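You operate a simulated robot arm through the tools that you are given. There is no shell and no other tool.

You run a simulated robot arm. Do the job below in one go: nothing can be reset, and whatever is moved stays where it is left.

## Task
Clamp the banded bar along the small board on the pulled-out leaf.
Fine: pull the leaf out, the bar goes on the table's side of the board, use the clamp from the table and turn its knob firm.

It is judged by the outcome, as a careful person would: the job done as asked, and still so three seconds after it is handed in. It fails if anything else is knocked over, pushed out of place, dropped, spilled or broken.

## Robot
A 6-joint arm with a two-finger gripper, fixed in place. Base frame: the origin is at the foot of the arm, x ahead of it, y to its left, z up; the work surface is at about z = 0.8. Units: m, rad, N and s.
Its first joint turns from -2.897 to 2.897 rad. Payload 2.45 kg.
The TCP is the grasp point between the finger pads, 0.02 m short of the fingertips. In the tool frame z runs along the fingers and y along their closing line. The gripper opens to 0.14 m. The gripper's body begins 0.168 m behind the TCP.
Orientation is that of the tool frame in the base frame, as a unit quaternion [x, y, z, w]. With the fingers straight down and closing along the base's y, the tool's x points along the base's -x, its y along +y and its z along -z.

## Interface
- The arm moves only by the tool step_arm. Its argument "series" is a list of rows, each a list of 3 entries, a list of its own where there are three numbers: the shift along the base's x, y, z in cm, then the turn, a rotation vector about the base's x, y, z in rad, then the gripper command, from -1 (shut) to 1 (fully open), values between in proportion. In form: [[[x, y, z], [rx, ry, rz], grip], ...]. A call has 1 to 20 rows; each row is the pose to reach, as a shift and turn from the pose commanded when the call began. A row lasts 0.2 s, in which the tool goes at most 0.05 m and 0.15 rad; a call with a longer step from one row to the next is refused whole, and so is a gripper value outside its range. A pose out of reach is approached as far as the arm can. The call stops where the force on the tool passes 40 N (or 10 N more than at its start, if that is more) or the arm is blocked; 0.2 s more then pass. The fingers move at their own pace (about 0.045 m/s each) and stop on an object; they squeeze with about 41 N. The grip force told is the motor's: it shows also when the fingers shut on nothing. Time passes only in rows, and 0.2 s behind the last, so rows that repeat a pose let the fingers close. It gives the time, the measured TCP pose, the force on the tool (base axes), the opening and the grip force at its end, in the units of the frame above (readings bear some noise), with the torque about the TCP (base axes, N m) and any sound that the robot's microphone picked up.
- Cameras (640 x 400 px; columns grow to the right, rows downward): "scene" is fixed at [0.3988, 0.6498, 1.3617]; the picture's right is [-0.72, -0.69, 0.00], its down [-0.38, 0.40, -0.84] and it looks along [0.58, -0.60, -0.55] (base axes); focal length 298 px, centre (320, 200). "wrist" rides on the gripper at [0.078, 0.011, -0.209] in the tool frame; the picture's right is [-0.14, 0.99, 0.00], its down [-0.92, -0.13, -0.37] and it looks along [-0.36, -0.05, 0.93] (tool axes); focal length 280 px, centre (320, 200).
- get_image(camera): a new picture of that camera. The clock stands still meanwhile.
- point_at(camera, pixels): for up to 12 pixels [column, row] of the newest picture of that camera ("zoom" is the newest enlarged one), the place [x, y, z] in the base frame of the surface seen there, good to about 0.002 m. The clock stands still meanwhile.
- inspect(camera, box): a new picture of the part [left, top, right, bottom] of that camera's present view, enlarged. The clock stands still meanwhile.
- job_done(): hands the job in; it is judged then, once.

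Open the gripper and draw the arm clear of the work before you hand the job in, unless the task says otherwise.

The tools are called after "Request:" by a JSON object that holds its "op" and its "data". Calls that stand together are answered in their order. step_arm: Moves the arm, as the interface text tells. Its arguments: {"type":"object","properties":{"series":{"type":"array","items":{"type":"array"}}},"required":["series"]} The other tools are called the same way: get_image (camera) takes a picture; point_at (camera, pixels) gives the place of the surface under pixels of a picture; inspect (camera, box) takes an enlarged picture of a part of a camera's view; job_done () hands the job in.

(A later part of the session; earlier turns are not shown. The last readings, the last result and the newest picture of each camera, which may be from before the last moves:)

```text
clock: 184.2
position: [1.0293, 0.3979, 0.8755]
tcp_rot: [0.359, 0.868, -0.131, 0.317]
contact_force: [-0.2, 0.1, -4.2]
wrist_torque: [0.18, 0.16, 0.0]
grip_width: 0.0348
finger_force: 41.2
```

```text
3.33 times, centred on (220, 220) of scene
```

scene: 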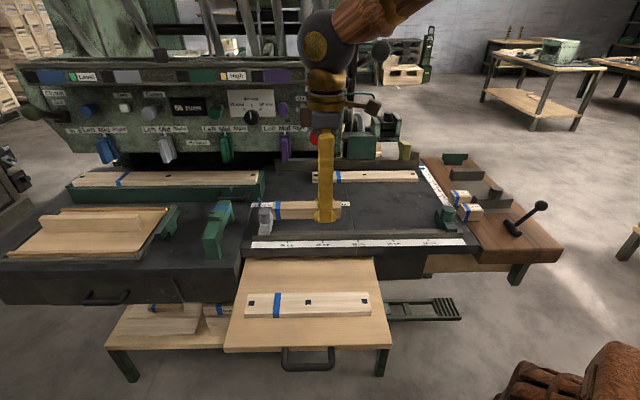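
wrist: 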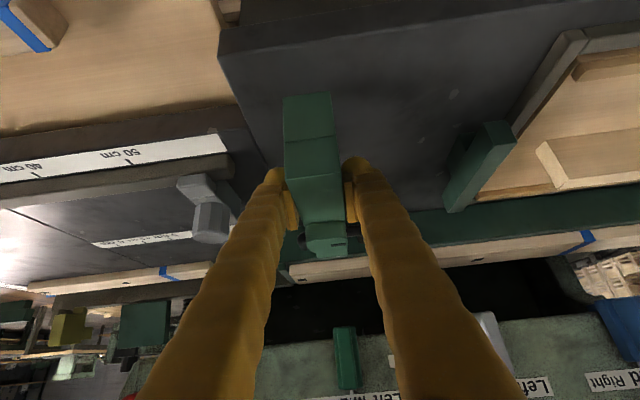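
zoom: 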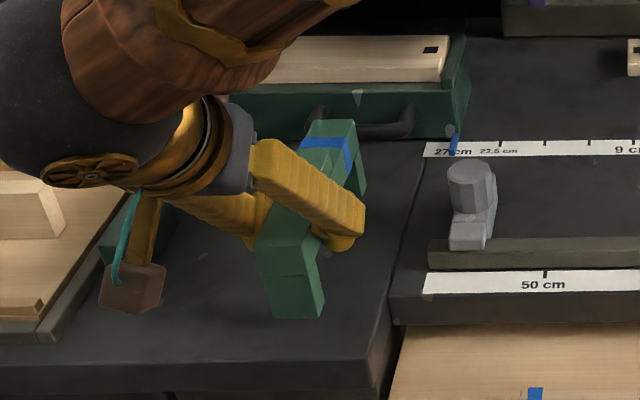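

The clamp comes off the table (about 4 N), level and firm in the grip: it is loose and this is the clamp. I lift it higher and carry it to above the pair on the leaf.

Request:
{"op": "step_arm", "data": {"series": [[[0, 0, 2], [0, 0, 0], -1], [[0, 0, 4.5], [0, 0, 0], -1], [[0, 0, 7], [0, 0, 0], -1], [[-1, -0.2, 9.5], [0, 0, 0], -1], [[-3, -0.6, 11], [0, 0, 0], -1], [[-6, -1.2, 11.5], [0, 0, 0], -1], [[-9.3, -1.8, 11.5], [0, 0, 0], -1], [[-12.6, -2.5, 11.5], [0, 0, 0], -1], [[-15.9, -3.1, 11.5], [0, 0, 0], -1], [[-19.2, -3.8, 11.5], [0, 0, 0], -1], [[-22.5, -4.4, 11.5], [0, 0, 0], -1], [[-25.5, -5, 11.5], [0, 0, 0], -1], [[-28, -5.5, 11.5], [0, 0, 0], -1], [[-29.55, -5.77, 11.5], [0, 0, 0], -1], [[-29.55, -5.77, 11.5], [0, 0, 0], -1]]}}

Request:
{"op": "get_image", "data": {"camera": "wrist"}}

Request:
{"op": "get_image", "data": {"camera": "scene"}}

```text
clock: 187.4
position: [0.7342, 0.338, 0.9911]
tcp_rot: [0.359, 0.867, -0.131, 0.318]
contact_force: [0.3, -0.4, -4.4]
wrist_torque: [0.18, 0.14, 0.0]
grip_width: 0.035
finger_force: 40.9
```

```text
taken
```

wrist: 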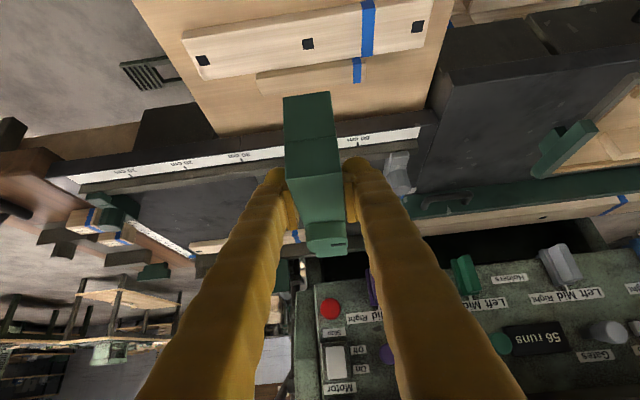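

```text
taken
```

scene: 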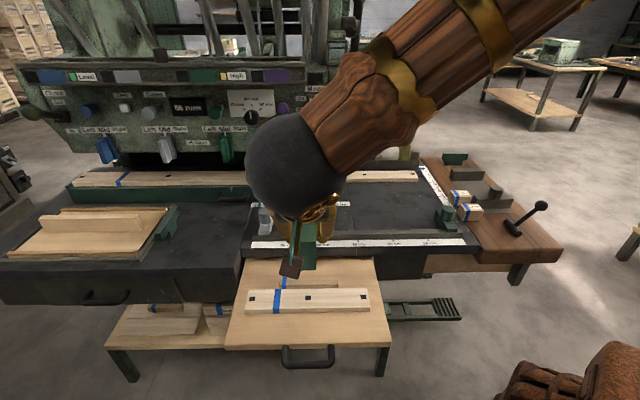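

The clamp hangs level over the leaf. I lower it part-way and check its alignment over the pair.

Request:
{"op": "step_arm", "data": {"series": [[[0, 0, -3], [0, 0, 0], -1], [[0, 0, -6], [0, 0, 0], -1], [[0, 0, -9], [0, 0, 0], -1], [[0, 0, -11], [0, 0, 0], -1], [[0, 0, -11], [0, 0, 0], -1]]}}

Request:
{"op": "get_image", "data": {"camera": "wrist"}}

Request:
{"op": "inspect", "data": {"camera": "scene", "box": [215, 220, 405, 340]}}

```text
clock: 188.6
position: [0.7335, 0.3384, 0.8809]
tcp_rot: [0.359, 0.868, -0.131, 0.318]
contact_force: [-0.5, 0.2, -4.7]
wrist_torque: [0.15, 0.14, 0.03]
grip_width: 0.0349
finger_force: 41.3
```

```text
taken
```

wrist: 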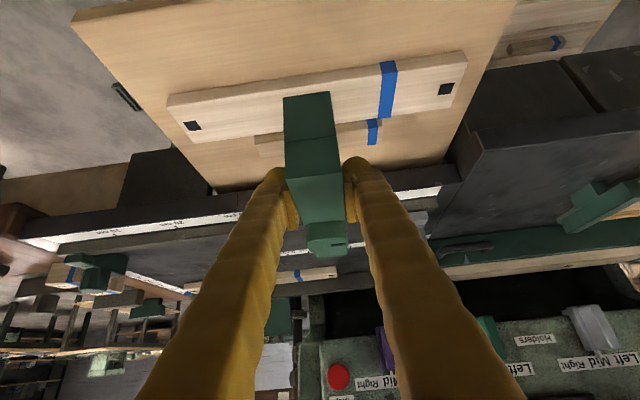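

```text
3.33 times, centred on (310, 280) of scene
```

zoom: 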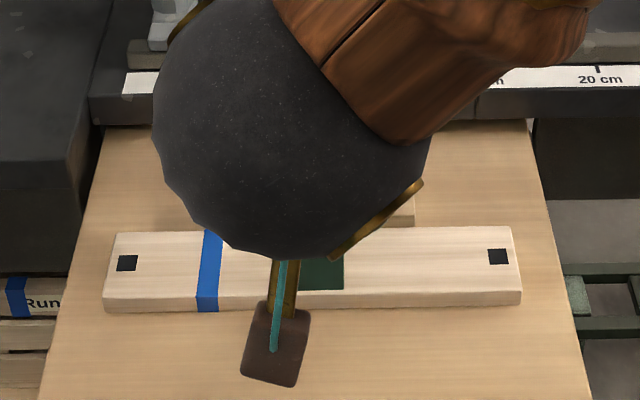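

By geometry the jaws clear the pair by about 2 cm on each side. I lower the rest slowly until the jaws touch the leaf.

Request:
{"op": "step_arm", "data": {"series": [[[0, 0, -2], [0, 0, 0], -1], [[0, 0, -4], [0, 0, 0], -1], [[0, 0, -5.5], [0, 0, 0], -1], [[0, 0, -6.5], [0, 0, 0], -1], [[0, 0, -7], [0, 0, 0], -1], [[0, 0, -7.3], [0, 0, 0], -1], [[0, 0, -7.5], [0, 0, 0], -1]]}}

Request:
{"op": "get_image", "data": {"camera": "wrist"}}

Request:
{"op": "inspect", "data": {"camera": "scene", "box": [215, 220, 405, 340]}}

```text
clock: 190.2
position: [0.7335, 0.3398, 0.8052]
tcp_rot: [0.359, 0.868, -0.131, 0.318]
contact_force: [0.0, 0.1, -4.0]
wrist_torque: [0.16, 0.18, 0.02]
grip_width: 0.0349
finger_force: 41.0
```

```text
taken
```

wrist: 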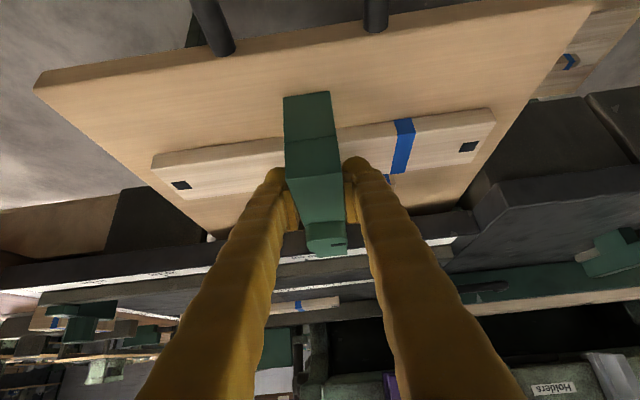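

```text
3.33 times, centred on (310, 280) of scene
```

zoom: 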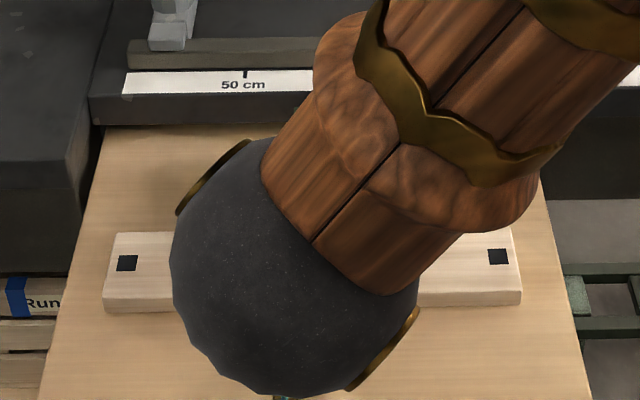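

Still hanging (−4 N), so a few millimetres remain; the near jaw is clearly outside the plank. I lower in 1.5 mm steps.

Request:
{"op": "step_arm", "data": {"series": [[[0, 0, -0.15], [0, 0, 0], -1], [[0, 0, -0.3], [0, 0, 0], -1]]}}

Request:
{"op": "step_arm", "data": {"series": [[[0, 0, -0.15], [0, 0, 0], -1], [[0, 0, -0.3], [0, 0, 0], -1]]}}

```text
clock: 190.8
position: [0.7343, 0.3406, 0.8049]
tcp_rot: [0.36, 0.867, -0.131, 0.318]
contact_force: [-7.1, -3.0, 35.0]
wrist_torque: [-0.17, 0.04, -0.02]
grip_width: 0.035
finger_force: 40.9
```

```text
clock: 191.4
position: [0.7335, 0.3395, 0.7995]
tcp_rot: [0.36, 0.867, -0.132, 0.318]
contact_force: [-0.9, -1.9, 35.5]
wrist_torque: [-0.25, -0.22, 0.0]
grip_width: 0.0349
finger_force: 41.0
```

Contact at 35 N: the jaws are on the leaf (the fingers slid a few mm on the beam). I relieve the press by 2 mm, then look before letting go.

Request:
{"op": "step_arm", "data": {"series": [[[0, 0, 0.15], [0, 0, 0], -1], [[0, 0, 0.2], [0, 0, 0], -1]]}}

Request:
{"op": "get_image", "data": {"camera": "wrist"}}

```text
clock: 192.0
position: [0.7327, 0.3385, 0.8009]
tcp_rot: [0.361, 0.867, -0.133, 0.316]
contact_force: [-0.3, -0.4, -4.2]
wrist_torque: [0.16, 0.17, 0.0]
grip_width: 0.0349
finger_force: 40.8
```

```text
taken
```

wrist: 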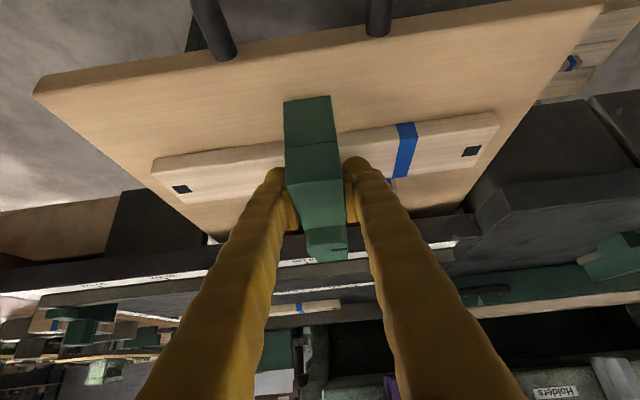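

Hanging just above the leaf again. I lower 1 mm and open the fingers slightly to set it down.

Request:
{"op": "step_arm", "data": {"series": [[[0, 0, -0.12], [0, 0, 0], -1], [[0, 0, -0.12], [0, 0, 0], -0.4], [[0, 0, -0.12], [0, 0, 0], -0.2], [[0, 0, -0.12], [0, 0, 0], 0], [[0, 0, -0.12], [0, 0, 0], 0]]}}

Request:
{"op": "get_image", "data": {"camera": "wrist"}}

```text
clock: 193.2
position: [0.7332, 0.3395, 0.7997]
tcp_rot: [0.359, 0.868, -0.132, 0.317]
contact_force: [-0.3, -0.1, 0.2]
wrist_torque: [0.02, -0.03, 0.01]
grip_width: 0.0702
finger_force: 0.0
```

```text
taken
```

wrist: 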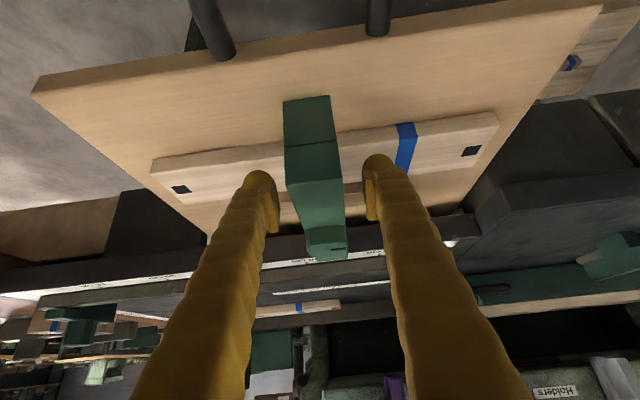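

The clamp stands on its own. I back out along the finger axis, rise and level the tool, then check the result.

Request:
{"op": "step_arm", "data": {"series": [[[-1.2, 1.2, 2], [0, 0, 0], 0], [[-2.6, 2.6, 4.4], [0, 0, 0], 0], [[-4.2, 4.2, 7], [0, 0, 0], 0], [[-5.5, 5.5, 10.5], [0, 0, 0], 0], [[-6, 6, 15], [0.05, 0.05, 0], 0], [[-6, 6, 19.5], [0.15, 0.15, 0], 0], [[-5, 5, 23.5], [0.25, 0.25, 0], 0], [[-4, 3, 27], [0.35, 0.35, 0], 0], [[-3, 0, 30], [0.45, 0.45, 0], 0], [[-3, -4, 31], [0.495, 0.495, 0], 0], [[-3, -8.5, 31], [0.495, 0.495, 0], 0], [[-3, -13, 31], [0.495, 0.495, 0], 0]]}}

Request:
{"op": "get_image", "data": {"camera": "scene"}}

Request:
{"op": "inspect", "data": {"camera": "scene", "box": [215, 230, 405, 350]}}

```text
clock: 195.8
position: [0.7019, 0.2094, 1.1114]
tcp_rot: [0.383, 0.924, -0.001, 0.001]
contact_force: [-0.4, -0.5, -0.2]
wrist_torque: [0.02, 0.04, 0.04]
grip_width: 0.0704
finger_force: 0.1
```

```text
taken
```

scene: 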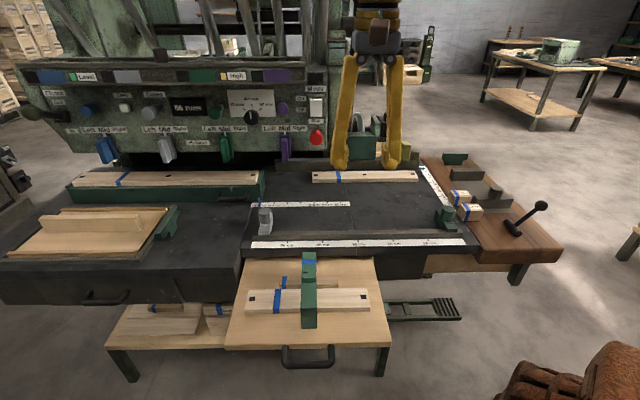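

```text
3.33 times, centred on (310, 290) of scene
```

zoom: 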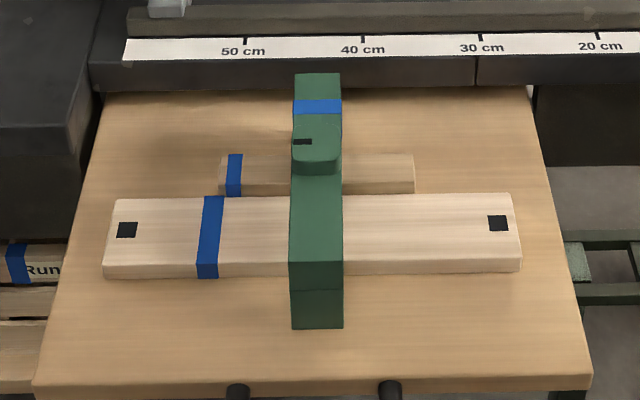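

The clamp straddles the bar and the plank neatly, knob on top with its slot toward the left. Next I turn the gripper by +1.57 rad above it and look at knob and jaws from above.

Request:
{"op": "step_arm", "data": {"series": [[[0.1, 0.5, -1], [0, 0, 0.131], 0], [[0.2, 1, -2], [0, 0, 0.262], 0], [[0.3, 1.5, -3], [0, 0, 0.393], 0], [[0.4, 2, -4], [0, 0, 0.524], 0], [[0.5, 2.5, -5], [0, 0, 0.655], 0], [[0.6, 3, -6], [0, 0, 0.786], 0], [[0.7, 3.5, -7], [0, 0, 0.917], 0.3], [[0.8, 4, -8], [0, 0, 1.048], 0.6], [[0.9, 4.5, -9], [0, 0, 1.179], 1], [[1, 5, -10], [0, 0, 1.31], 1], [[1.1, 5.4, -11], [0, 0, 1.441], 1], [[1.1, 5.4, -12], [0, 0, 1.571], 1]]}}

Request:
{"op": "get_image", "data": {"camera": "wrist"}}

Request:
{"op": "inspect", "data": {"camera": "wrist", "box": [230, 80, 420, 240]}}

```text
clock: 198.4
position: [0.7145, 0.2627, 0.9898]
tcp_rot: [-0.383, 0.924, 0.001, 0.002]
contact_force: [-0.7, 0.2, 0.2]
wrist_torque: [-0.03, 0.0, -0.04]
grip_width: 0.1401
finger_force: 0.1
```

```text
taken
```

wrist: 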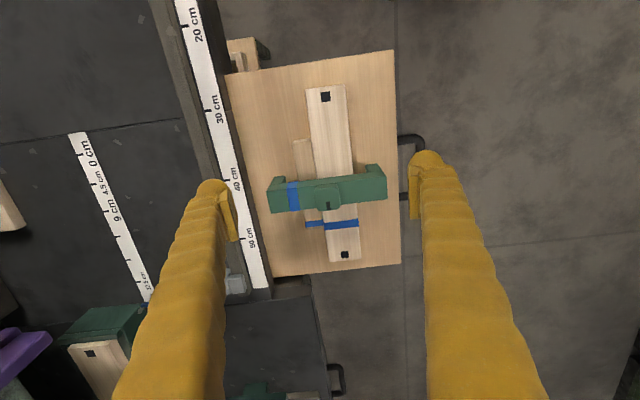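

```text
2.50 times, centred on (325, 160) of wrist
```

zoom: 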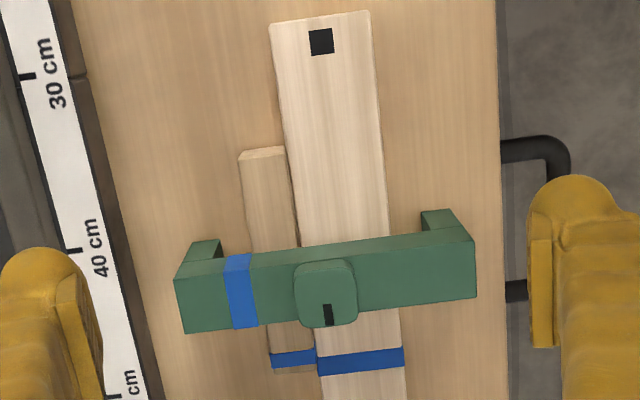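

The view shows the clamp over both pieces with a gap between each jaw and the wood. I measure the knob and the gaps.

Request:
{"op": "point_at", "data": {"camera": "zoom", "pixels": [[326, 298], [300, 300], [352, 296], [328, 315], [325, 282], [200, 310], [450, 275], [205, 250], [435, 222], [270, 290], [400, 270], [225, 262]]}}

Request:
{"op": "point_at", "data": {"camera": "wrist", "pixels": [[300, 150], [312, 150], [350, 150], [290, 150], [283, 165], [368, 160], [275, 180], [385, 170]]}}

```text
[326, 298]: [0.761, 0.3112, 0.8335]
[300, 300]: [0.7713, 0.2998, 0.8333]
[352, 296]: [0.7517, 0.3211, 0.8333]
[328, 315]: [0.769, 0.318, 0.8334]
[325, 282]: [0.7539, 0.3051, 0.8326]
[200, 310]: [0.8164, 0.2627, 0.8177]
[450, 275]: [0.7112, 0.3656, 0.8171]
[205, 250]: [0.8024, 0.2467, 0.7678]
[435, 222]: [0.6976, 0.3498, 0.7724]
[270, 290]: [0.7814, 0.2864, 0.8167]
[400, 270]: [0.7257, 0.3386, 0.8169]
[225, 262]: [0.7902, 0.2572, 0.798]
```

```text
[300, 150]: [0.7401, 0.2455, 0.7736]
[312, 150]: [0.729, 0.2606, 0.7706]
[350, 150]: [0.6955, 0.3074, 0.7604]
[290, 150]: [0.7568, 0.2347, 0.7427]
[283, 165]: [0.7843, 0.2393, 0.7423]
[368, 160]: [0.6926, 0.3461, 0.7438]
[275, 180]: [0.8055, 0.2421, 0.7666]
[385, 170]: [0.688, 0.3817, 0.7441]
```

Knob centre about [0.7616,0.3104], top z 0.833, beam top z 0.817. I move over the knob with a 7 cm opening and come down to just above it.

Request:
{"op": "step_arm", "data": {"series": [[[2.4, 2.35, 0], [0, 0, 0], 0.3], [[4.8, 4.65, 0], [0, 0, 0], 0], [[4.8, 4.65, -4], [0, 0, 0], 0], [[4.8, 4.65, -8], [0, 0, 0], 0], [[4.8, 4.65, -11], [0, 0, 0], 0], [[4.8, 4.65, -11], [0, 0, 0], 0]]}}

Request:
{"op": "get_image", "data": {"camera": "wrist"}}

Request:
{"op": "inspect", "data": {"camera": "scene", "box": [215, 220, 405, 340]}}

```text
clock: 199.8
position: [0.7631, 0.3121, 0.88]
tcp_rot: [-0.383, 0.924, 0.0, 0.0]
contact_force: [-0.6, 1.0, 0.6]
wrist_torque: [-0.02, 0.03, 0.0]
grip_width: 0.0701
finger_force: 0.1
```

```text
taken
```

wrist: 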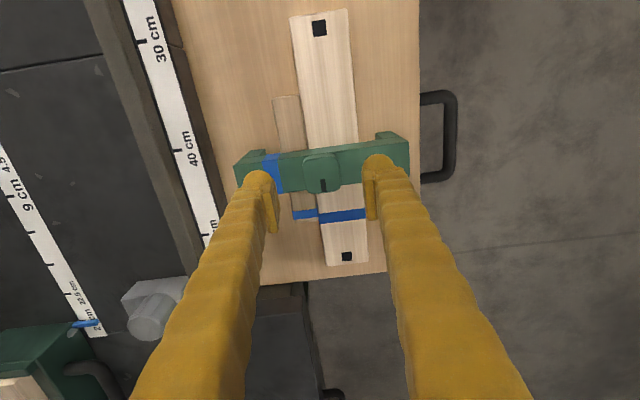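

```text
3.33 times, centred on (310, 280) of scene
```

zoom: 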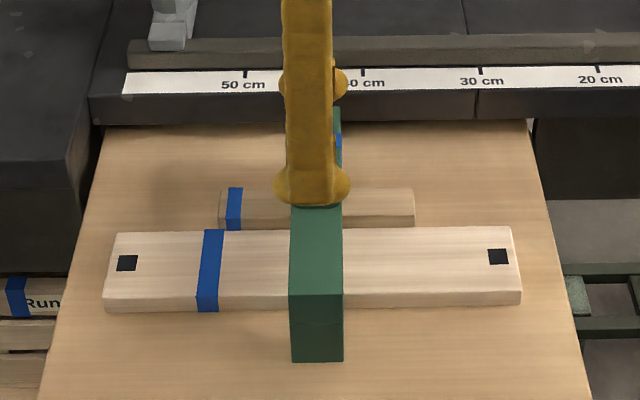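

Centred. I lower to z 0.8395 (tips just above the beam) and close on the knob.

Request:
{"op": "step_arm", "data": {"series": [[[0, 0, -2], [0, 0, 0], 0], [[0, 0, -3.5], [0, 0, 0], 0], [[0, 0, -4], [0, 0, 0], 0], [[0, 0, -4], [0, 0, 0], -0.3], [[0, 0, -4], [0, 0, 0], -0.6], [[0, 0, -4], [0, 0, 0], -1], [[0, 0, -4], [0, 0, 0], -1]]}}

Request:
{"op": "get_image", "data": {"camera": "wrist"}}

Request:
{"op": "inspect", "data": {"camera": "scene", "box": [215, 220, 405, 340]}}

```text
clock: 201.4
position: [0.7635, 0.3085, 0.8403]
tcp_rot: [-0.382, 0.924, 0.0, 0.0]
contact_force: [-1.7, 1.5, 0.1]
wrist_torque: [0.03, -0.01, 0.01]
grip_width: 0.0339
finger_force: 36.9
```

```text
taken
```

wrist: 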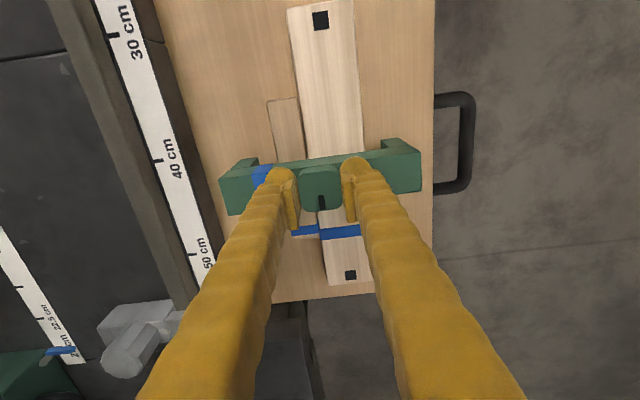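

```text
3.33 times, centred on (310, 280) of scene
```

zoom: 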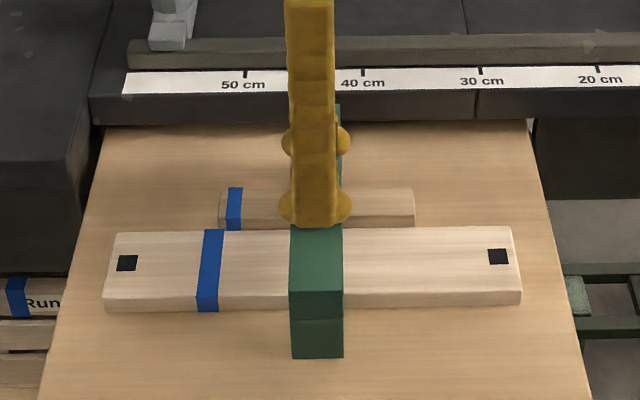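

The knob is gripped (3.4 cm). I turn it clockwise (negative about z) by 0.3 rad first and look whether only the knob turns.

Request:
{"op": "step_arm", "data": {"series": [[[0, 0, 0], [0, 0, -0.1], -1], [[0, 0, 0], [0, 0, -0.2], -1], [[0, 0, 0], [0, 0, -0.3], -1], [[0, 0, 0], [0, 0, -0.3], -1]]}}

Request:
{"op": "get_image", "data": {"camera": "wrist"}}

Request:
{"op": "inspect", "data": {"camera": "scene", "box": [215, 220, 405, 340]}}

```text
clock: 202.4
position: [0.7623, 0.3097, 0.8397]
tcp_rot: [-0.239, 0.971, 0.0, 0.001]
contact_force: [0.7, -1.0, 8.3]
wrist_torque: [-0.11, 0.15, 0.03]
grip_width: 0.0338
finger_force: 41.1
```

```text
taken
```

wrist: 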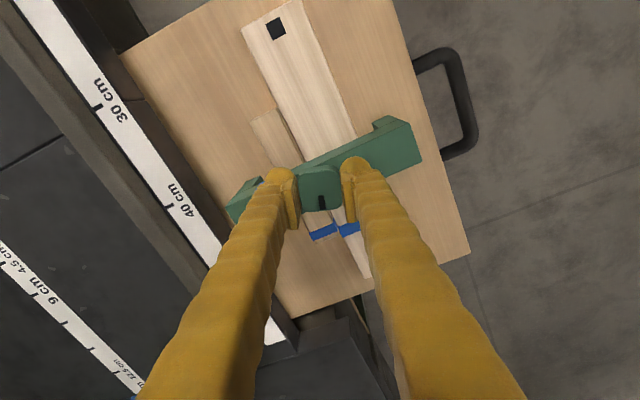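

```text
3.33 times, centred on (310, 280) of scene
```

zoom: 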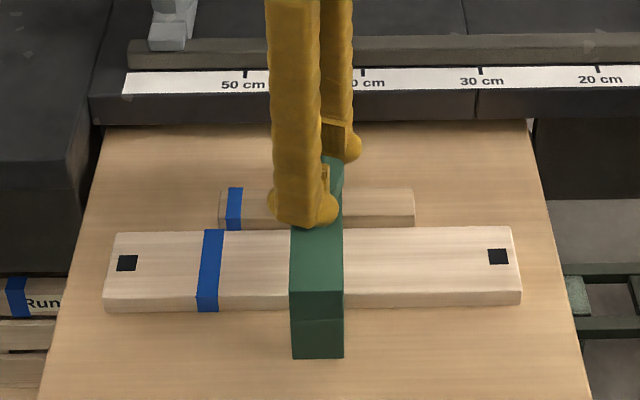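

Only the knob turns; the clamp body stays put. I continue clockwise by another 1.3 rad.

Request:
{"op": "step_arm", "data": {"series": [[[0, 0, 0], [0, 0, -0.12], -1], [[0, 0, 0], [0, 0, -0.24], -1], [[0, 0, 0], [0, 0, -0.36], -1], [[0, 0, 0], [0, 0, -0.48], -1], [[0, 0, 0], [0, 0, -0.6], -1], [[0, 0, 0], [0, 0, -0.72], -1], [[0, 0, 0], [0, 0, -0.84], -1], [[0, 0, 0], [0, 0, -0.96], -1], [[0, 0, 0], [0, 0, -1.08], -1], [[0, 0, 0], [0, 0, -1.2], -1], [[0, 0, 0], [0, 0, -1.3], -1], [[0, 0, 0], [0, 0, -1.3], -1]]}}

Request:
{"op": "get_image", "data": {"camera": "wrist"}}

Request:
{"op": "inspect", "data": {"camera": "scene", "box": [215, 220, 405, 340]}}

```text
clock: 205.0
position: [0.7636, 0.3108, 0.8413]
tcp_rot: [0.397, 0.918, 0.0, 0.001]
contact_force: [-1.7, -5.0, 18.4]
wrist_torque: [0.02, 0.03, 0.03]
grip_width: 0.0338
finger_force: 40.8
```

```text
taken
```

wrist: 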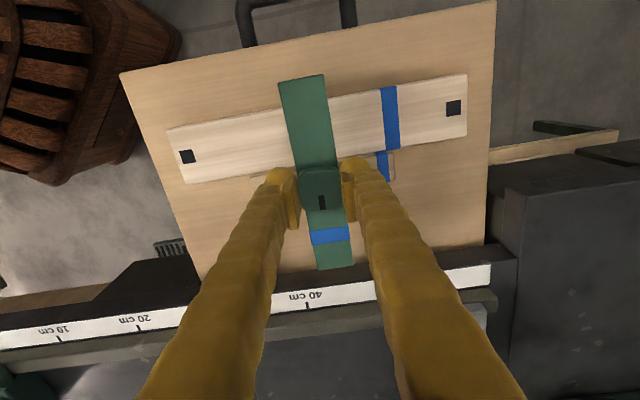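

```text
3.33 times, centred on (310, 280) of scene
```

zoom: 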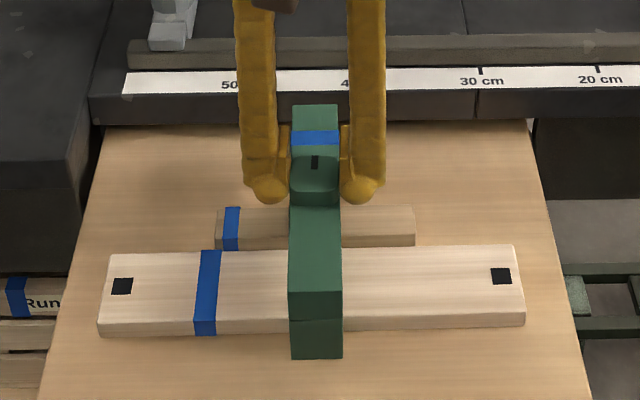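

Turning works: the knob's slot now points toward the table and the bar and plank have been pushed outward, so a jaw is closing. I continue clockwise by another 1.4 rad, easing up 1 mm as the tips press slightly (18 N).

Request:
{"op": "step_arm", "data": {"series": [[[0, 0, 0.1], [0, 0, -0.12], -1], [[0, 0, 0.1], [0, 0, -0.24], -1], [[0, 0, 0.1], [0, 0, -0.36], -1], [[0, 0, 0.1], [0, 0, -0.48], -1], [[0, 0, 0.1], [0, 0, -0.6], -1], [[0, 0, 0.1], [0, 0, -0.72], -1], [[0, 0, 0.1], [0, 0, -0.84], -1], [[0, 0, 0.1], [0, 0, -0.96], -1], [[0, 0, 0.1], [0, 0, -1.08], -1], [[0, 0, 0.1], [0, 0, -1.2], -1], [[0, 0, 0.1], [0, 0, -1.32], -1], [[0, 0, 0.1], [0, 0, -1.4], -1], [[0, 0, 0.1], [0, 0, -1.4], -1]]}}

Request:
{"op": "get_image", "data": {"camera": "wrist"}}

Request:
{"op": "inspect", "data": {"camera": "scene", "box": [215, 220, 405, 340]}}

```text
clock: 207.8
position: [0.7626, 0.3096, 0.8411]
tcp_rot: [0.895, 0.446, 0.0, 0.0]
contact_force: [-0.3, -0.3, -2.8]
wrist_torque: [-0.04, -0.01, 0.01]
grip_width: 0.0336
finger_force: 41.1
```

```text
taken
```

wrist: 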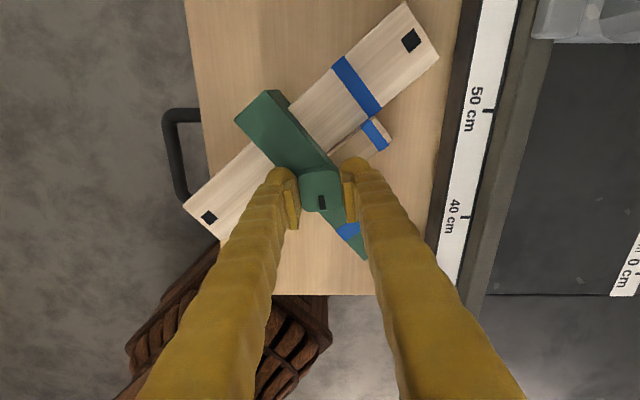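

```text
3.33 times, centred on (310, 280) of scene
```

zoom: 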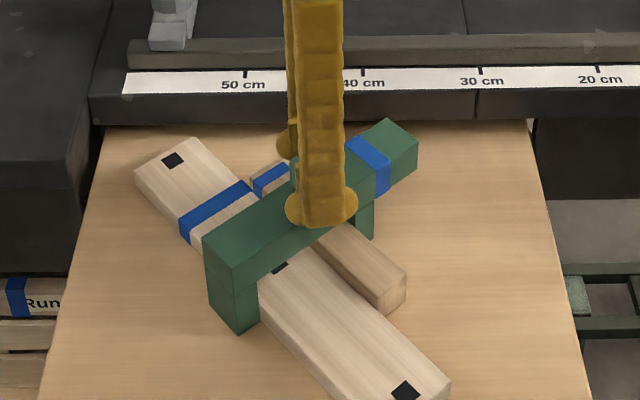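

The clamp has become firm: in the last part the whole clamped set turned with the knob by roughly 45-50° on the leaf. The set is now rigid; I measure how it lies before squaring it up again.

Request:
{"op": "point_at", "data": {"camera": "zoom", "pixels": [[207, 240], [238, 268], [385, 122], [415, 145], [160, 150], [205, 145], [415, 390], [440, 375], [265, 165], [395, 290], [235, 330], [372, 235]]}}

Request:
{"op": "point_at", "data": {"camera": "wrist", "pixels": [[240, 120], [275, 95], [362, 252], [345, 215], [406, 8], [435, 55], [188, 208], [212, 238], [386, 140], [365, 105], [320, 190], [335, 155]]}}

```text
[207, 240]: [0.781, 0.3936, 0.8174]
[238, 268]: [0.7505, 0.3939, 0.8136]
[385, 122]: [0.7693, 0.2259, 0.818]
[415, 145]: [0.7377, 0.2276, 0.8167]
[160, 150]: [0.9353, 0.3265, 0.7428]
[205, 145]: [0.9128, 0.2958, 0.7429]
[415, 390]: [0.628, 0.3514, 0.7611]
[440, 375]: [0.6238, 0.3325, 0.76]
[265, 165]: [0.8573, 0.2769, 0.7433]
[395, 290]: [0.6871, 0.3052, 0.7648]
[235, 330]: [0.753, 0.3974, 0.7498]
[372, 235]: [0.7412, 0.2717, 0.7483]
```

```text
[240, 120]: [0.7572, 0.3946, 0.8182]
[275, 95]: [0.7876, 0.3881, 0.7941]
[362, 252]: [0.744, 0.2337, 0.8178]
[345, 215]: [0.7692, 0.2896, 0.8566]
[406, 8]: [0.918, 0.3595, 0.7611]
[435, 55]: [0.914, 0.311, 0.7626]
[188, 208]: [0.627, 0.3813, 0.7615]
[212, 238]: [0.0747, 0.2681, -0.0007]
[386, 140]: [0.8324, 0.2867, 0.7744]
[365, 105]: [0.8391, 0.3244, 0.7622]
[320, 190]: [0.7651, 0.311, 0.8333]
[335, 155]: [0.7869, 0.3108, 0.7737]
```

The beam now points at about 86° instead of 135°, so the set turned 49° clockwise. I let go of the knob and rise to look from above.

Request:
{"op": "step_arm", "data": {"series": [[[0, 0, 0], [0, 0, 0], -0.3], [[0, 0, 0], [0, 0, 0], 0], [[0, 0, 0], [0, 0, 0], 0], [[0, 0, 3], [0, 0, 0], 0], [[0, 0, 7.5], [0, 0, 0], 0], [[0, 0, 12], [0, 0, 0], 0], [[0, 0, 16], [0, 0, 0], 0]]}}

Request:
{"op": "get_image", "data": {"camera": "wrist"}}

Request:
{"op": "inspect", "data": {"camera": "scene", "box": [215, 220, 405, 340]}}

```text
clock: 209.4
position: [0.7628, 0.3101, 1.0032]
tcp_rot: [0.894, 0.447, -0.001, -0.001]
contact_force: [-0.5, 0.3, 0.5]
wrist_torque: [0.02, 0.01, -0.01]
grip_width: 0.0701
finger_force: 0.0
```

```text
taken
```

wrist: 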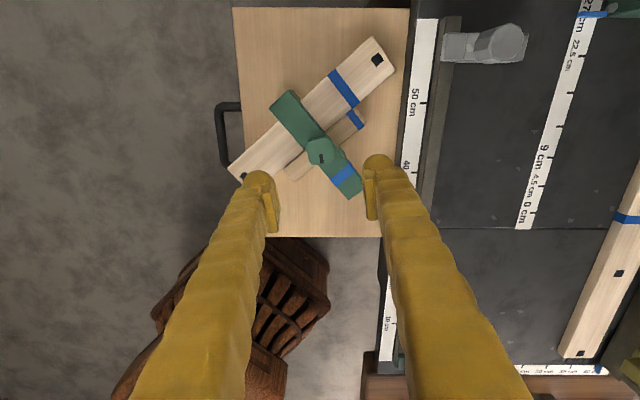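

```text
3.33 times, centred on (310, 280) of scene
```

zoom: 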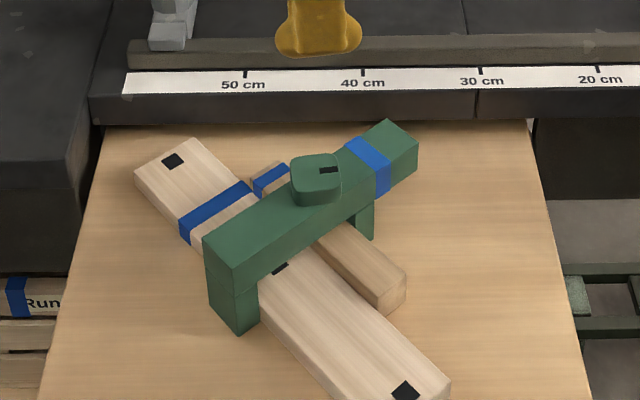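

The clamp keeps hold of bar and plank, the inner jaw pressed on the bar. I turn the gripper +0.574 rad to square with the beam and move over its near half.

Request:
{"op": "step_arm", "data": {"series": [[[0, 1, 0], [0, 0, 0.13], 0], [[0.05, 2.2, 0], [0, 0, 0.26], 0], [[0.1, 3.4, 0], [0, 0, 0.39], 0], [[0.13, 4.57, 0], [0, 0, 0.52], 0], [[0.13, 4.57, -3], [0, 0, 0.574], 0], [[0.13, 4.57, -7], [0, 0, 0.574], 0], [[0.13, 4.57, -11], [0, 0, 0.574], 0]]}}

Request:
{"op": "get_image", "data": {"camera": "wrist"}}

Request:
{"op": "inspect", "data": {"camera": "scene", "box": [215, 220, 405, 340]}}

```text
clock: 211.0
position: [0.7632, 0.3521, 0.8912]
tcp_rot: [0.731, 0.682, -0.001, 0.0]
contact_force: [-0.4, -0.7, 0.0]
wrist_torque: [0.02, 0.02, 0.02]
grip_width: 0.0702
finger_force: 0.0
```

```text
taken
```

wrist: 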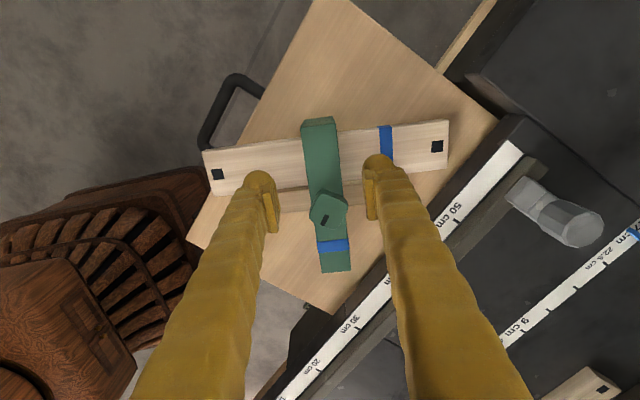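

```text
3.33 times, centred on (310, 280) of scene
```

zoom: 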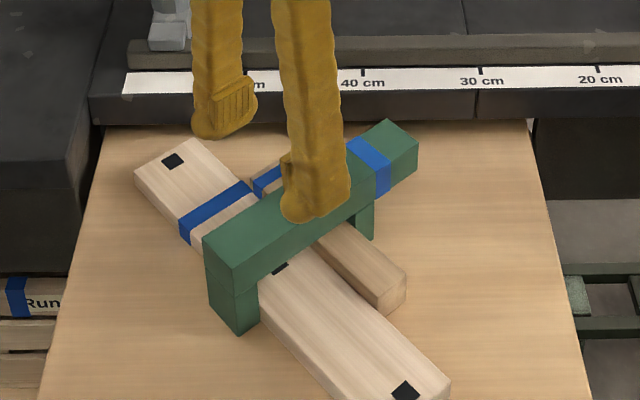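

The beam is centred between the fingers. I shift 1 cm outward along the beam (clear of the knob's corners), lower to z 0.806 and grip the beam.

Request:
{"op": "step_arm", "data": {"series": [[[0.07, 1, -2], [0, 0, 0], 0], [[0.07, 1, -5], [0, 0, 0], 0], [[0.07, 1, -7.5], [0, 0, 0], 0], [[0.07, 1, -8.4], [0, 0, 0], 0], [[0.07, 1, -8.4], [0, 0, 0], -0.4], [[0.07, 1, -8.4], [0, 0, 0], -1], [[0.07, 1, -8.4], [0, 0, 0], -1], [[0.07, 1, -8.4], [0, 0, 0], -1]]}}

Request:
{"op": "get_image", "data": {"camera": "wrist"}}

Request:
{"op": "inspect", "data": {"camera": "scene", "box": [215, 220, 405, 340]}}

```text
clock: 212.8
position: [0.7651, 0.3641, 0.8056]
tcp_rot: [0.732, 0.682, 0.0, 0.001]
contact_force: [2.2, 1.7, 0.1]
wrist_torque: [0.06, -0.05, 0.05]
grip_width: 0.035
finger_force: 40.4
```

```text
taken
```

wrist: 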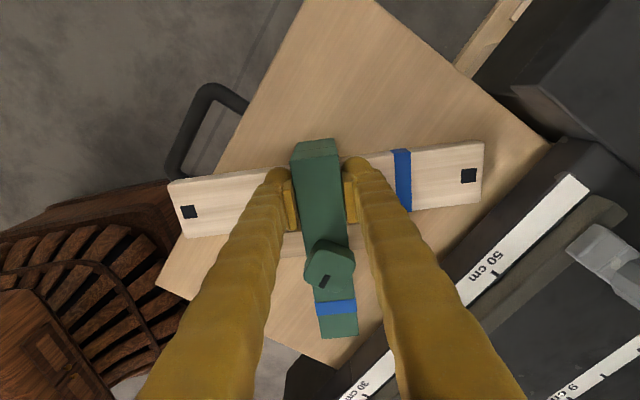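

```text
3.33 times, centred on (310, 280) of scene
```

zoom: 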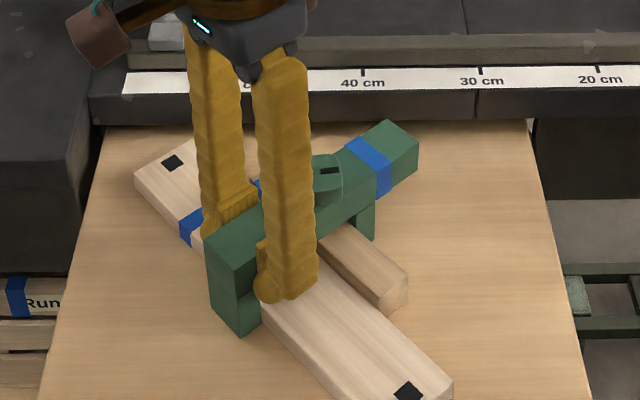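

The beam is held. I swing the clamped set back counter-clockwise by 0.859 rad about its middle, sliding it on the leaf.

Request:
{"op": "step_arm", "data": {"series": [[[-0.8, 0.01, 0.05], [0, 0, 0.143], -1], [[-1.6, -0.09, 0.05], [0, 0, 0.286], -1], [[-2.37, -0.31, 0.05], [0, 0, 0.43], -1], [[-3.11, -0.64, 0.05], [0, 0, 0.573], -1], [[-3.79, -1.06, 0.05], [0, 0, 0.716], -1], [[-4.4, -1.58, 0.05], [0, 0, 0.859], -1], [[-4.4, -1.58, 0.05], [0, 0, 0.859], -1]]}}

Request:
{"op": "get_image", "data": {"camera": "wrist"}}

Request:
{"op": "inspect", "data": {"camera": "scene", "box": [215, 220, 405, 340]}}

```text
clock: 214.4
position: [0.7224, 0.349, 0.8069]
tcp_rot: [0.381, 0.925, 0.0, 0.001]
contact_force: [0.1, 0.3, -2.3]
wrist_torque: [0.23, 0.19, -0.01]
grip_width: 0.0348
finger_force: 41.6
```

```text
taken
```

wrist: 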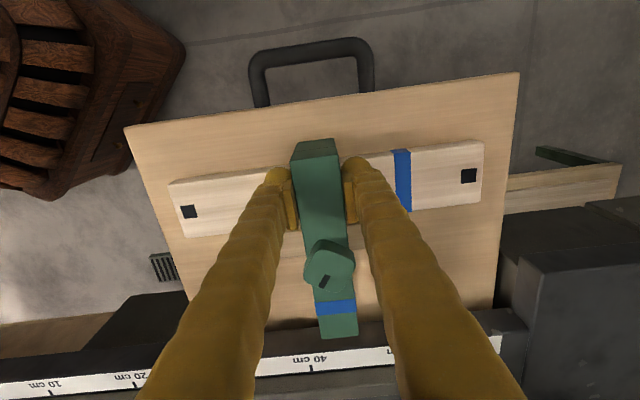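

```text
3.33 times, centred on (310, 280) of scene
```

zoom: 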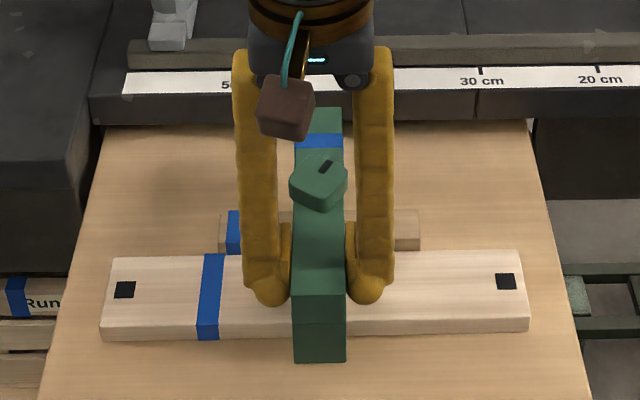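

The set is square to the table edge again and moved as one rigid piece. I release the beam and rise straight up to look at it from above.

Request:
{"op": "step_arm", "data": {"series": [[[0, 0, -0.05], [0, 0, 0], -0.6], [[0, 0, -0.05], [0, 0, 0], -0.2], [[0, 0, -0.05], [0, 0, 0], 0], [[0, 0, 2], [0, 0, 0], 0], [[0, 0, 6], [0, 0, 0], 0], [[0, 0, 10.5], [0, 0, 0], 0.5], [[0, 0, 15], [0, 0, 0], 1], [[0, 0, 18], [0, 0, 0], 1]]}}

Request:
{"op": "get_image", "data": {"camera": "wrist"}}

Request:
{"op": "inspect", "data": {"camera": "scene", "box": [215, 220, 405, 340]}}

Request:
{"op": "point_at", "data": {"camera": "zoom", "pixels": [[322, 175], [345, 165], [295, 190], [325, 200], [310, 115], [320, 310], [400, 240], [250, 235], [320, 345], [120, 330], [515, 322], [400, 215]]}}

```text
clock: 216.2
position: [0.7203, 0.3472, 0.9868]
tcp_rot: [0.381, 0.925, -0.001, 0.001]
contact_force: [0.8, -1.0, -0.4]
wrist_torque: [-0.01, -0.01, -0.02]
grip_width: 0.1392
finger_force: 0.1
```

```text
taken
```

wrist: 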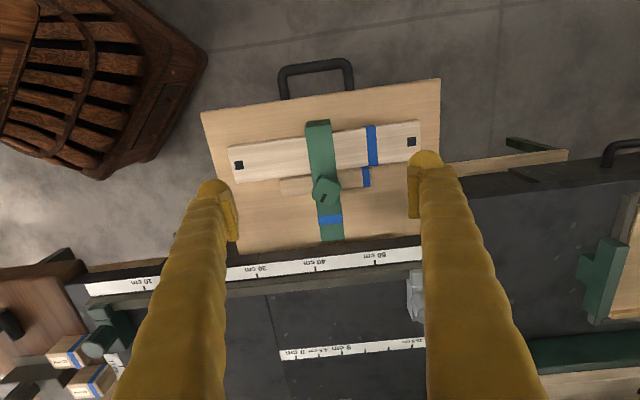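

```text
3.33 times, centred on (310, 280) of scene
```

zoom: 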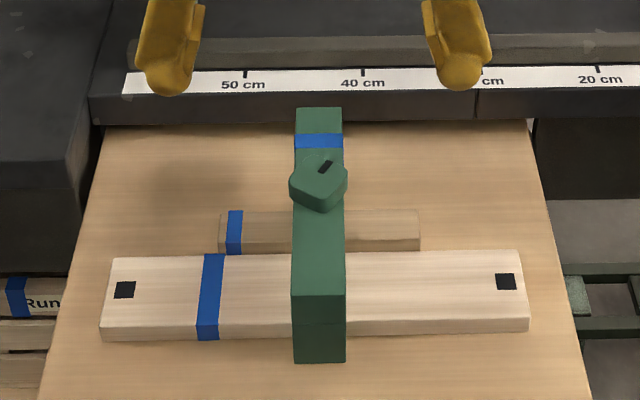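

```text
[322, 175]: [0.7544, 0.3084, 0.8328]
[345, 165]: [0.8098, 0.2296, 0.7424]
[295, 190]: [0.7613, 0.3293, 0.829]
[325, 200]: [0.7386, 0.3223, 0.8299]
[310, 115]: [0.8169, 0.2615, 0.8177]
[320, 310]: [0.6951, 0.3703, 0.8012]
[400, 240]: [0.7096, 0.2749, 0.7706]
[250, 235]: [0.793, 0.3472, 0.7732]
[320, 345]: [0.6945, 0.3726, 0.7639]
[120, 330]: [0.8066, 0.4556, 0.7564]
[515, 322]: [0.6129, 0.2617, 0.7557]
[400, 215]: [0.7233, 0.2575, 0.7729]
```

The plank's outer face lies against the near jaw (n -0.248) and the bar against the inner jaw. I zoom on the knob from above to regrip it for a final tightening.

Request:
{"op": "inspect", "data": {"camera": "wrist", "box": [250, 100, 410, 250]}}

Request:
{"op": "point_at", "data": {"camera": "zoom", "pixels": [[320, 275], [295, 262], [355, 270], [340, 255], [315, 305], [335, 300], [330, 278], [325, 240]]}}

```text
2.67 times, centred on (330, 175) of wrist
```

zoom: 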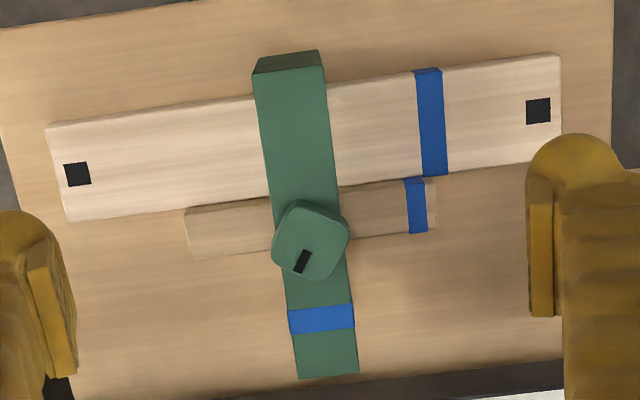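

```text
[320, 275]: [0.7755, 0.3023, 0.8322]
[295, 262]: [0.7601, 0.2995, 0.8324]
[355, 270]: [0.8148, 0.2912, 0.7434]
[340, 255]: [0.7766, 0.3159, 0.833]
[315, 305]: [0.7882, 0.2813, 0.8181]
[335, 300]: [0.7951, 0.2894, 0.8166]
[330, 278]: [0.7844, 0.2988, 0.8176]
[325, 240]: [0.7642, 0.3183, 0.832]
```

Knob centre about [0.7586,0.3137], its sides at roughly 7-12° to the base axes. I turn the gripper +0.98 rad to match and move over it.

Request:
{"op": "step_arm", "data": {"series": [[[0.6, -0.5, 0], [0, 0, 0.14], 0.5], [[1.2, -1.1, 0], [0, 0, 0.28], 0], [[1.8, -1.7, 0], [0, 0, 0.42], 0], [[2.4, -2.3, 0], [0, 0, 0.56], 0], [[3, -2.9, 0], [0, 0, 0.7], 0], [[3.5, -3.3, 0], [0, 0, 0.84], 0], [[3.82, -3.58, 0], [0, 0, 0.98], 0], [[3.82, -3.58, -4], [0, 0, 0.98], 0], [[3.82, -3.58, -8], [0, 0, 0.98], 0], [[3.82, -3.58, -11], [0, 0, 0.98], 0]]}}

Request:
{"op": "get_image", "data": {"camera": "wrist"}}

Request:
{"op": "inspect", "data": {"camera": "wrist", "box": [240, 100, 400, 240]}}

```text
clock: 218.4
position: [0.7583, 0.3124, 0.8771]
tcp_rot: [-0.1, 0.995, 0.0, 0.001]
contact_force: [0.5, -1.0, -0.1]
wrist_torque: [-0.03, -0.03, 0.01]
grip_width: 0.0699
finger_force: 0.1
```

```text
taken
```

wrist: 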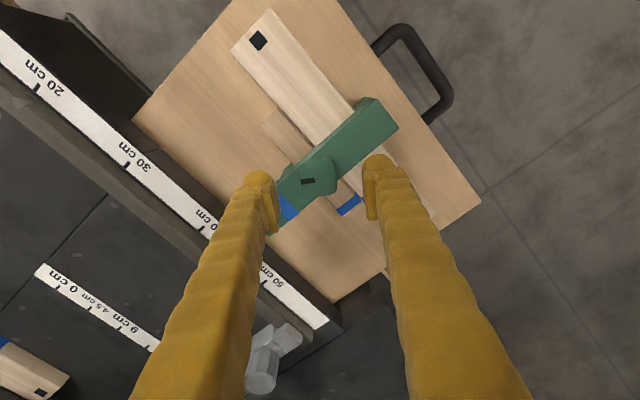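

```text
2.86 times, centred on (320, 170) of wrist
```

zoom: 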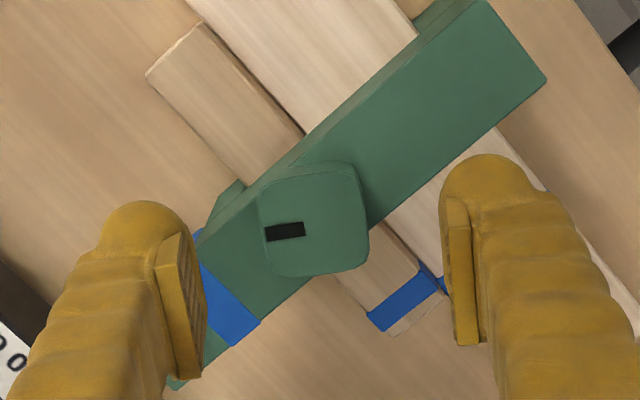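

The knob's faces are aligned with the pads. I lower to the knob and close on it.

Request:
{"op": "step_arm", "data": {"series": [[[0, 0, -2], [0, 0, 0], 0], [[0, 0, -3.3], [0, 0, 0], 0], [[0, 0, -3.7], [0, 0, 0], 0], [[0, 0, -3.7], [0, 0, 0], -0.4], [[0, 0, -3.7], [0, 0, 0], -1], [[0, 0, -3.7], [0, 0, 0], -1], [[0, 0, -3.7], [0, 0, 0], -1]]}}

Request:
{"op": "inspect", "data": {"camera": "scene", "box": [215, 220, 405, 340]}}

```text
clock: 220.0
position: [0.7589, 0.3119, 0.8405]
tcp_rot: [-0.099, 0.995, 0.0, 0.001]
contact_force: [0.8, -3.4, 1.0]
wrist_torque: [-0.09, 0.0, 0.02]
grip_width: 0.0342
finger_force: 39.7
```

```text
3.33 times, centred on (310, 280) of scene
```

zoom: 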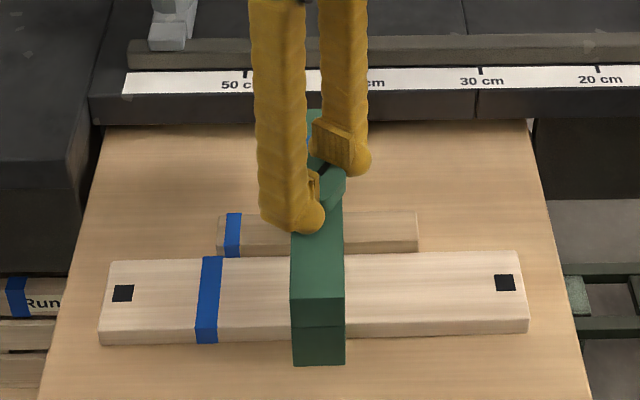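

Gripped. I press down about 1 mm to add hold on the leaf and turn clockwise a small 0.2 rad, watching force and torque.

Request:
{"op": "step_arm", "data": {"series": [[[0, 0, -0.06], [0, 0, 0], -1], [[0, 0, -0.1], [0, 0, -0.05], -1], [[0, 0, -0.1], [0, 0, -0.1], -1], [[0, 0, -0.1], [0, 0, -0.15], -1], [[0, 0, -0.1], [0, 0, -0.2], -1]]}}

Request:
{"op": "inspect", "data": {"camera": "scene", "box": [215, 220, 405, 340]}}

Request:
{"op": "get_image", "data": {"camera": "wrist"}}

```text
clock: 221.2
position: [0.7595, 0.3145, 0.8377]
tcp_rot: [0.001, 1.0, 0.001, 0.001]
contact_force: [-1.6, -4.0, 7.2]
wrist_torque: [-0.09, 0.14, 0.01]
grip_width: 0.0341
finger_force: 40.8
```

```text
3.33 times, centred on (310, 280) of scene
```

zoom: 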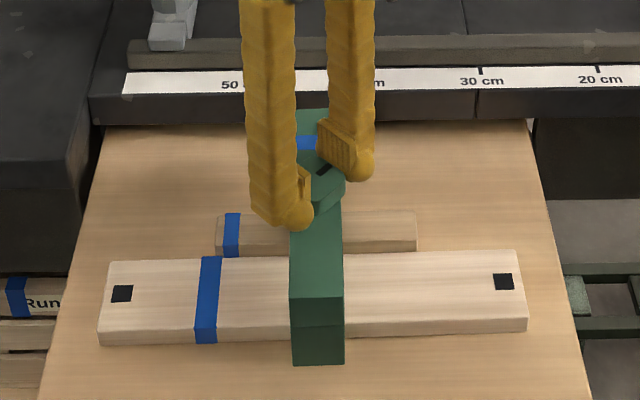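

```text
taken
```

wrist: 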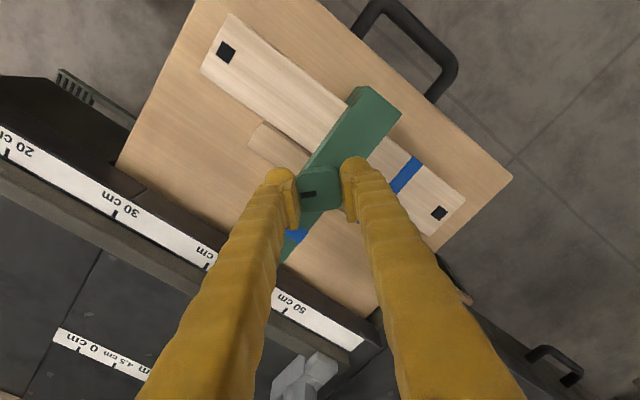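

The knob followed by 0.2 rad while the set stayed square. I keep pressing and turn on by another 0.4 rad.

Request:
{"op": "step_arm", "data": {"series": [[[0, 0, -0.05], [0, 0, -0.06], -1], [[0, 0, -0.08], [0, 0, -0.12], -1], [[0, 0, -0.08], [0, 0, -0.18], -1], [[0, 0, -0.08], [0, 0, -0.24], -1], [[0, 0, -0.08], [0, 0, -0.3], -1], [[0, 0, -0.08], [0, 0, -0.36], -1], [[0, 0, -0.08], [0, 0, -0.4], -1]]}}

Request:
{"op": "inspect", "data": {"camera": "scene", "box": [215, 220, 405, 340]}}

Request:
{"op": "get_image", "data": {"camera": "wrist"}}

```text
clock: 222.8
position: [0.7598, 0.3134, 0.8401]
tcp_rot: [0.199, 0.98, -0.001, 0.001]
contact_force: [5.4, 4.2, 30.3]
wrist_torque: [0.01, -0.43, -0.01]
grip_width: 0.0342
finger_force: 41.1
```

```text
3.33 times, centred on (310, 280) of scene
```

zoom: 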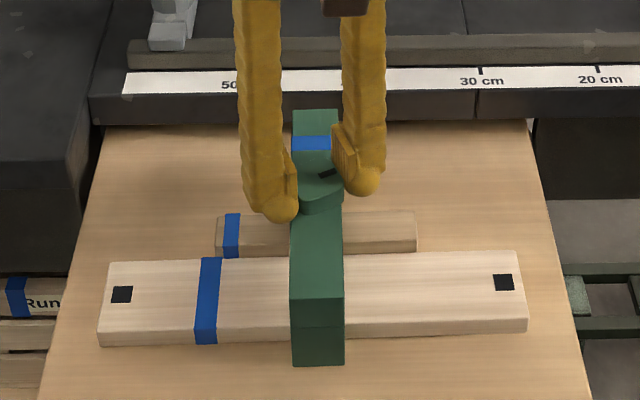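

```text
taken
```

wrist: 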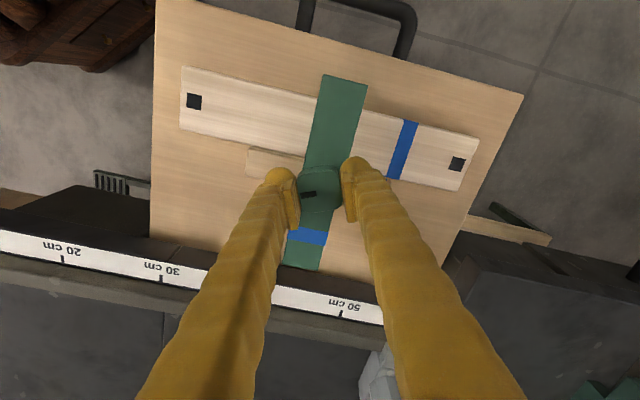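

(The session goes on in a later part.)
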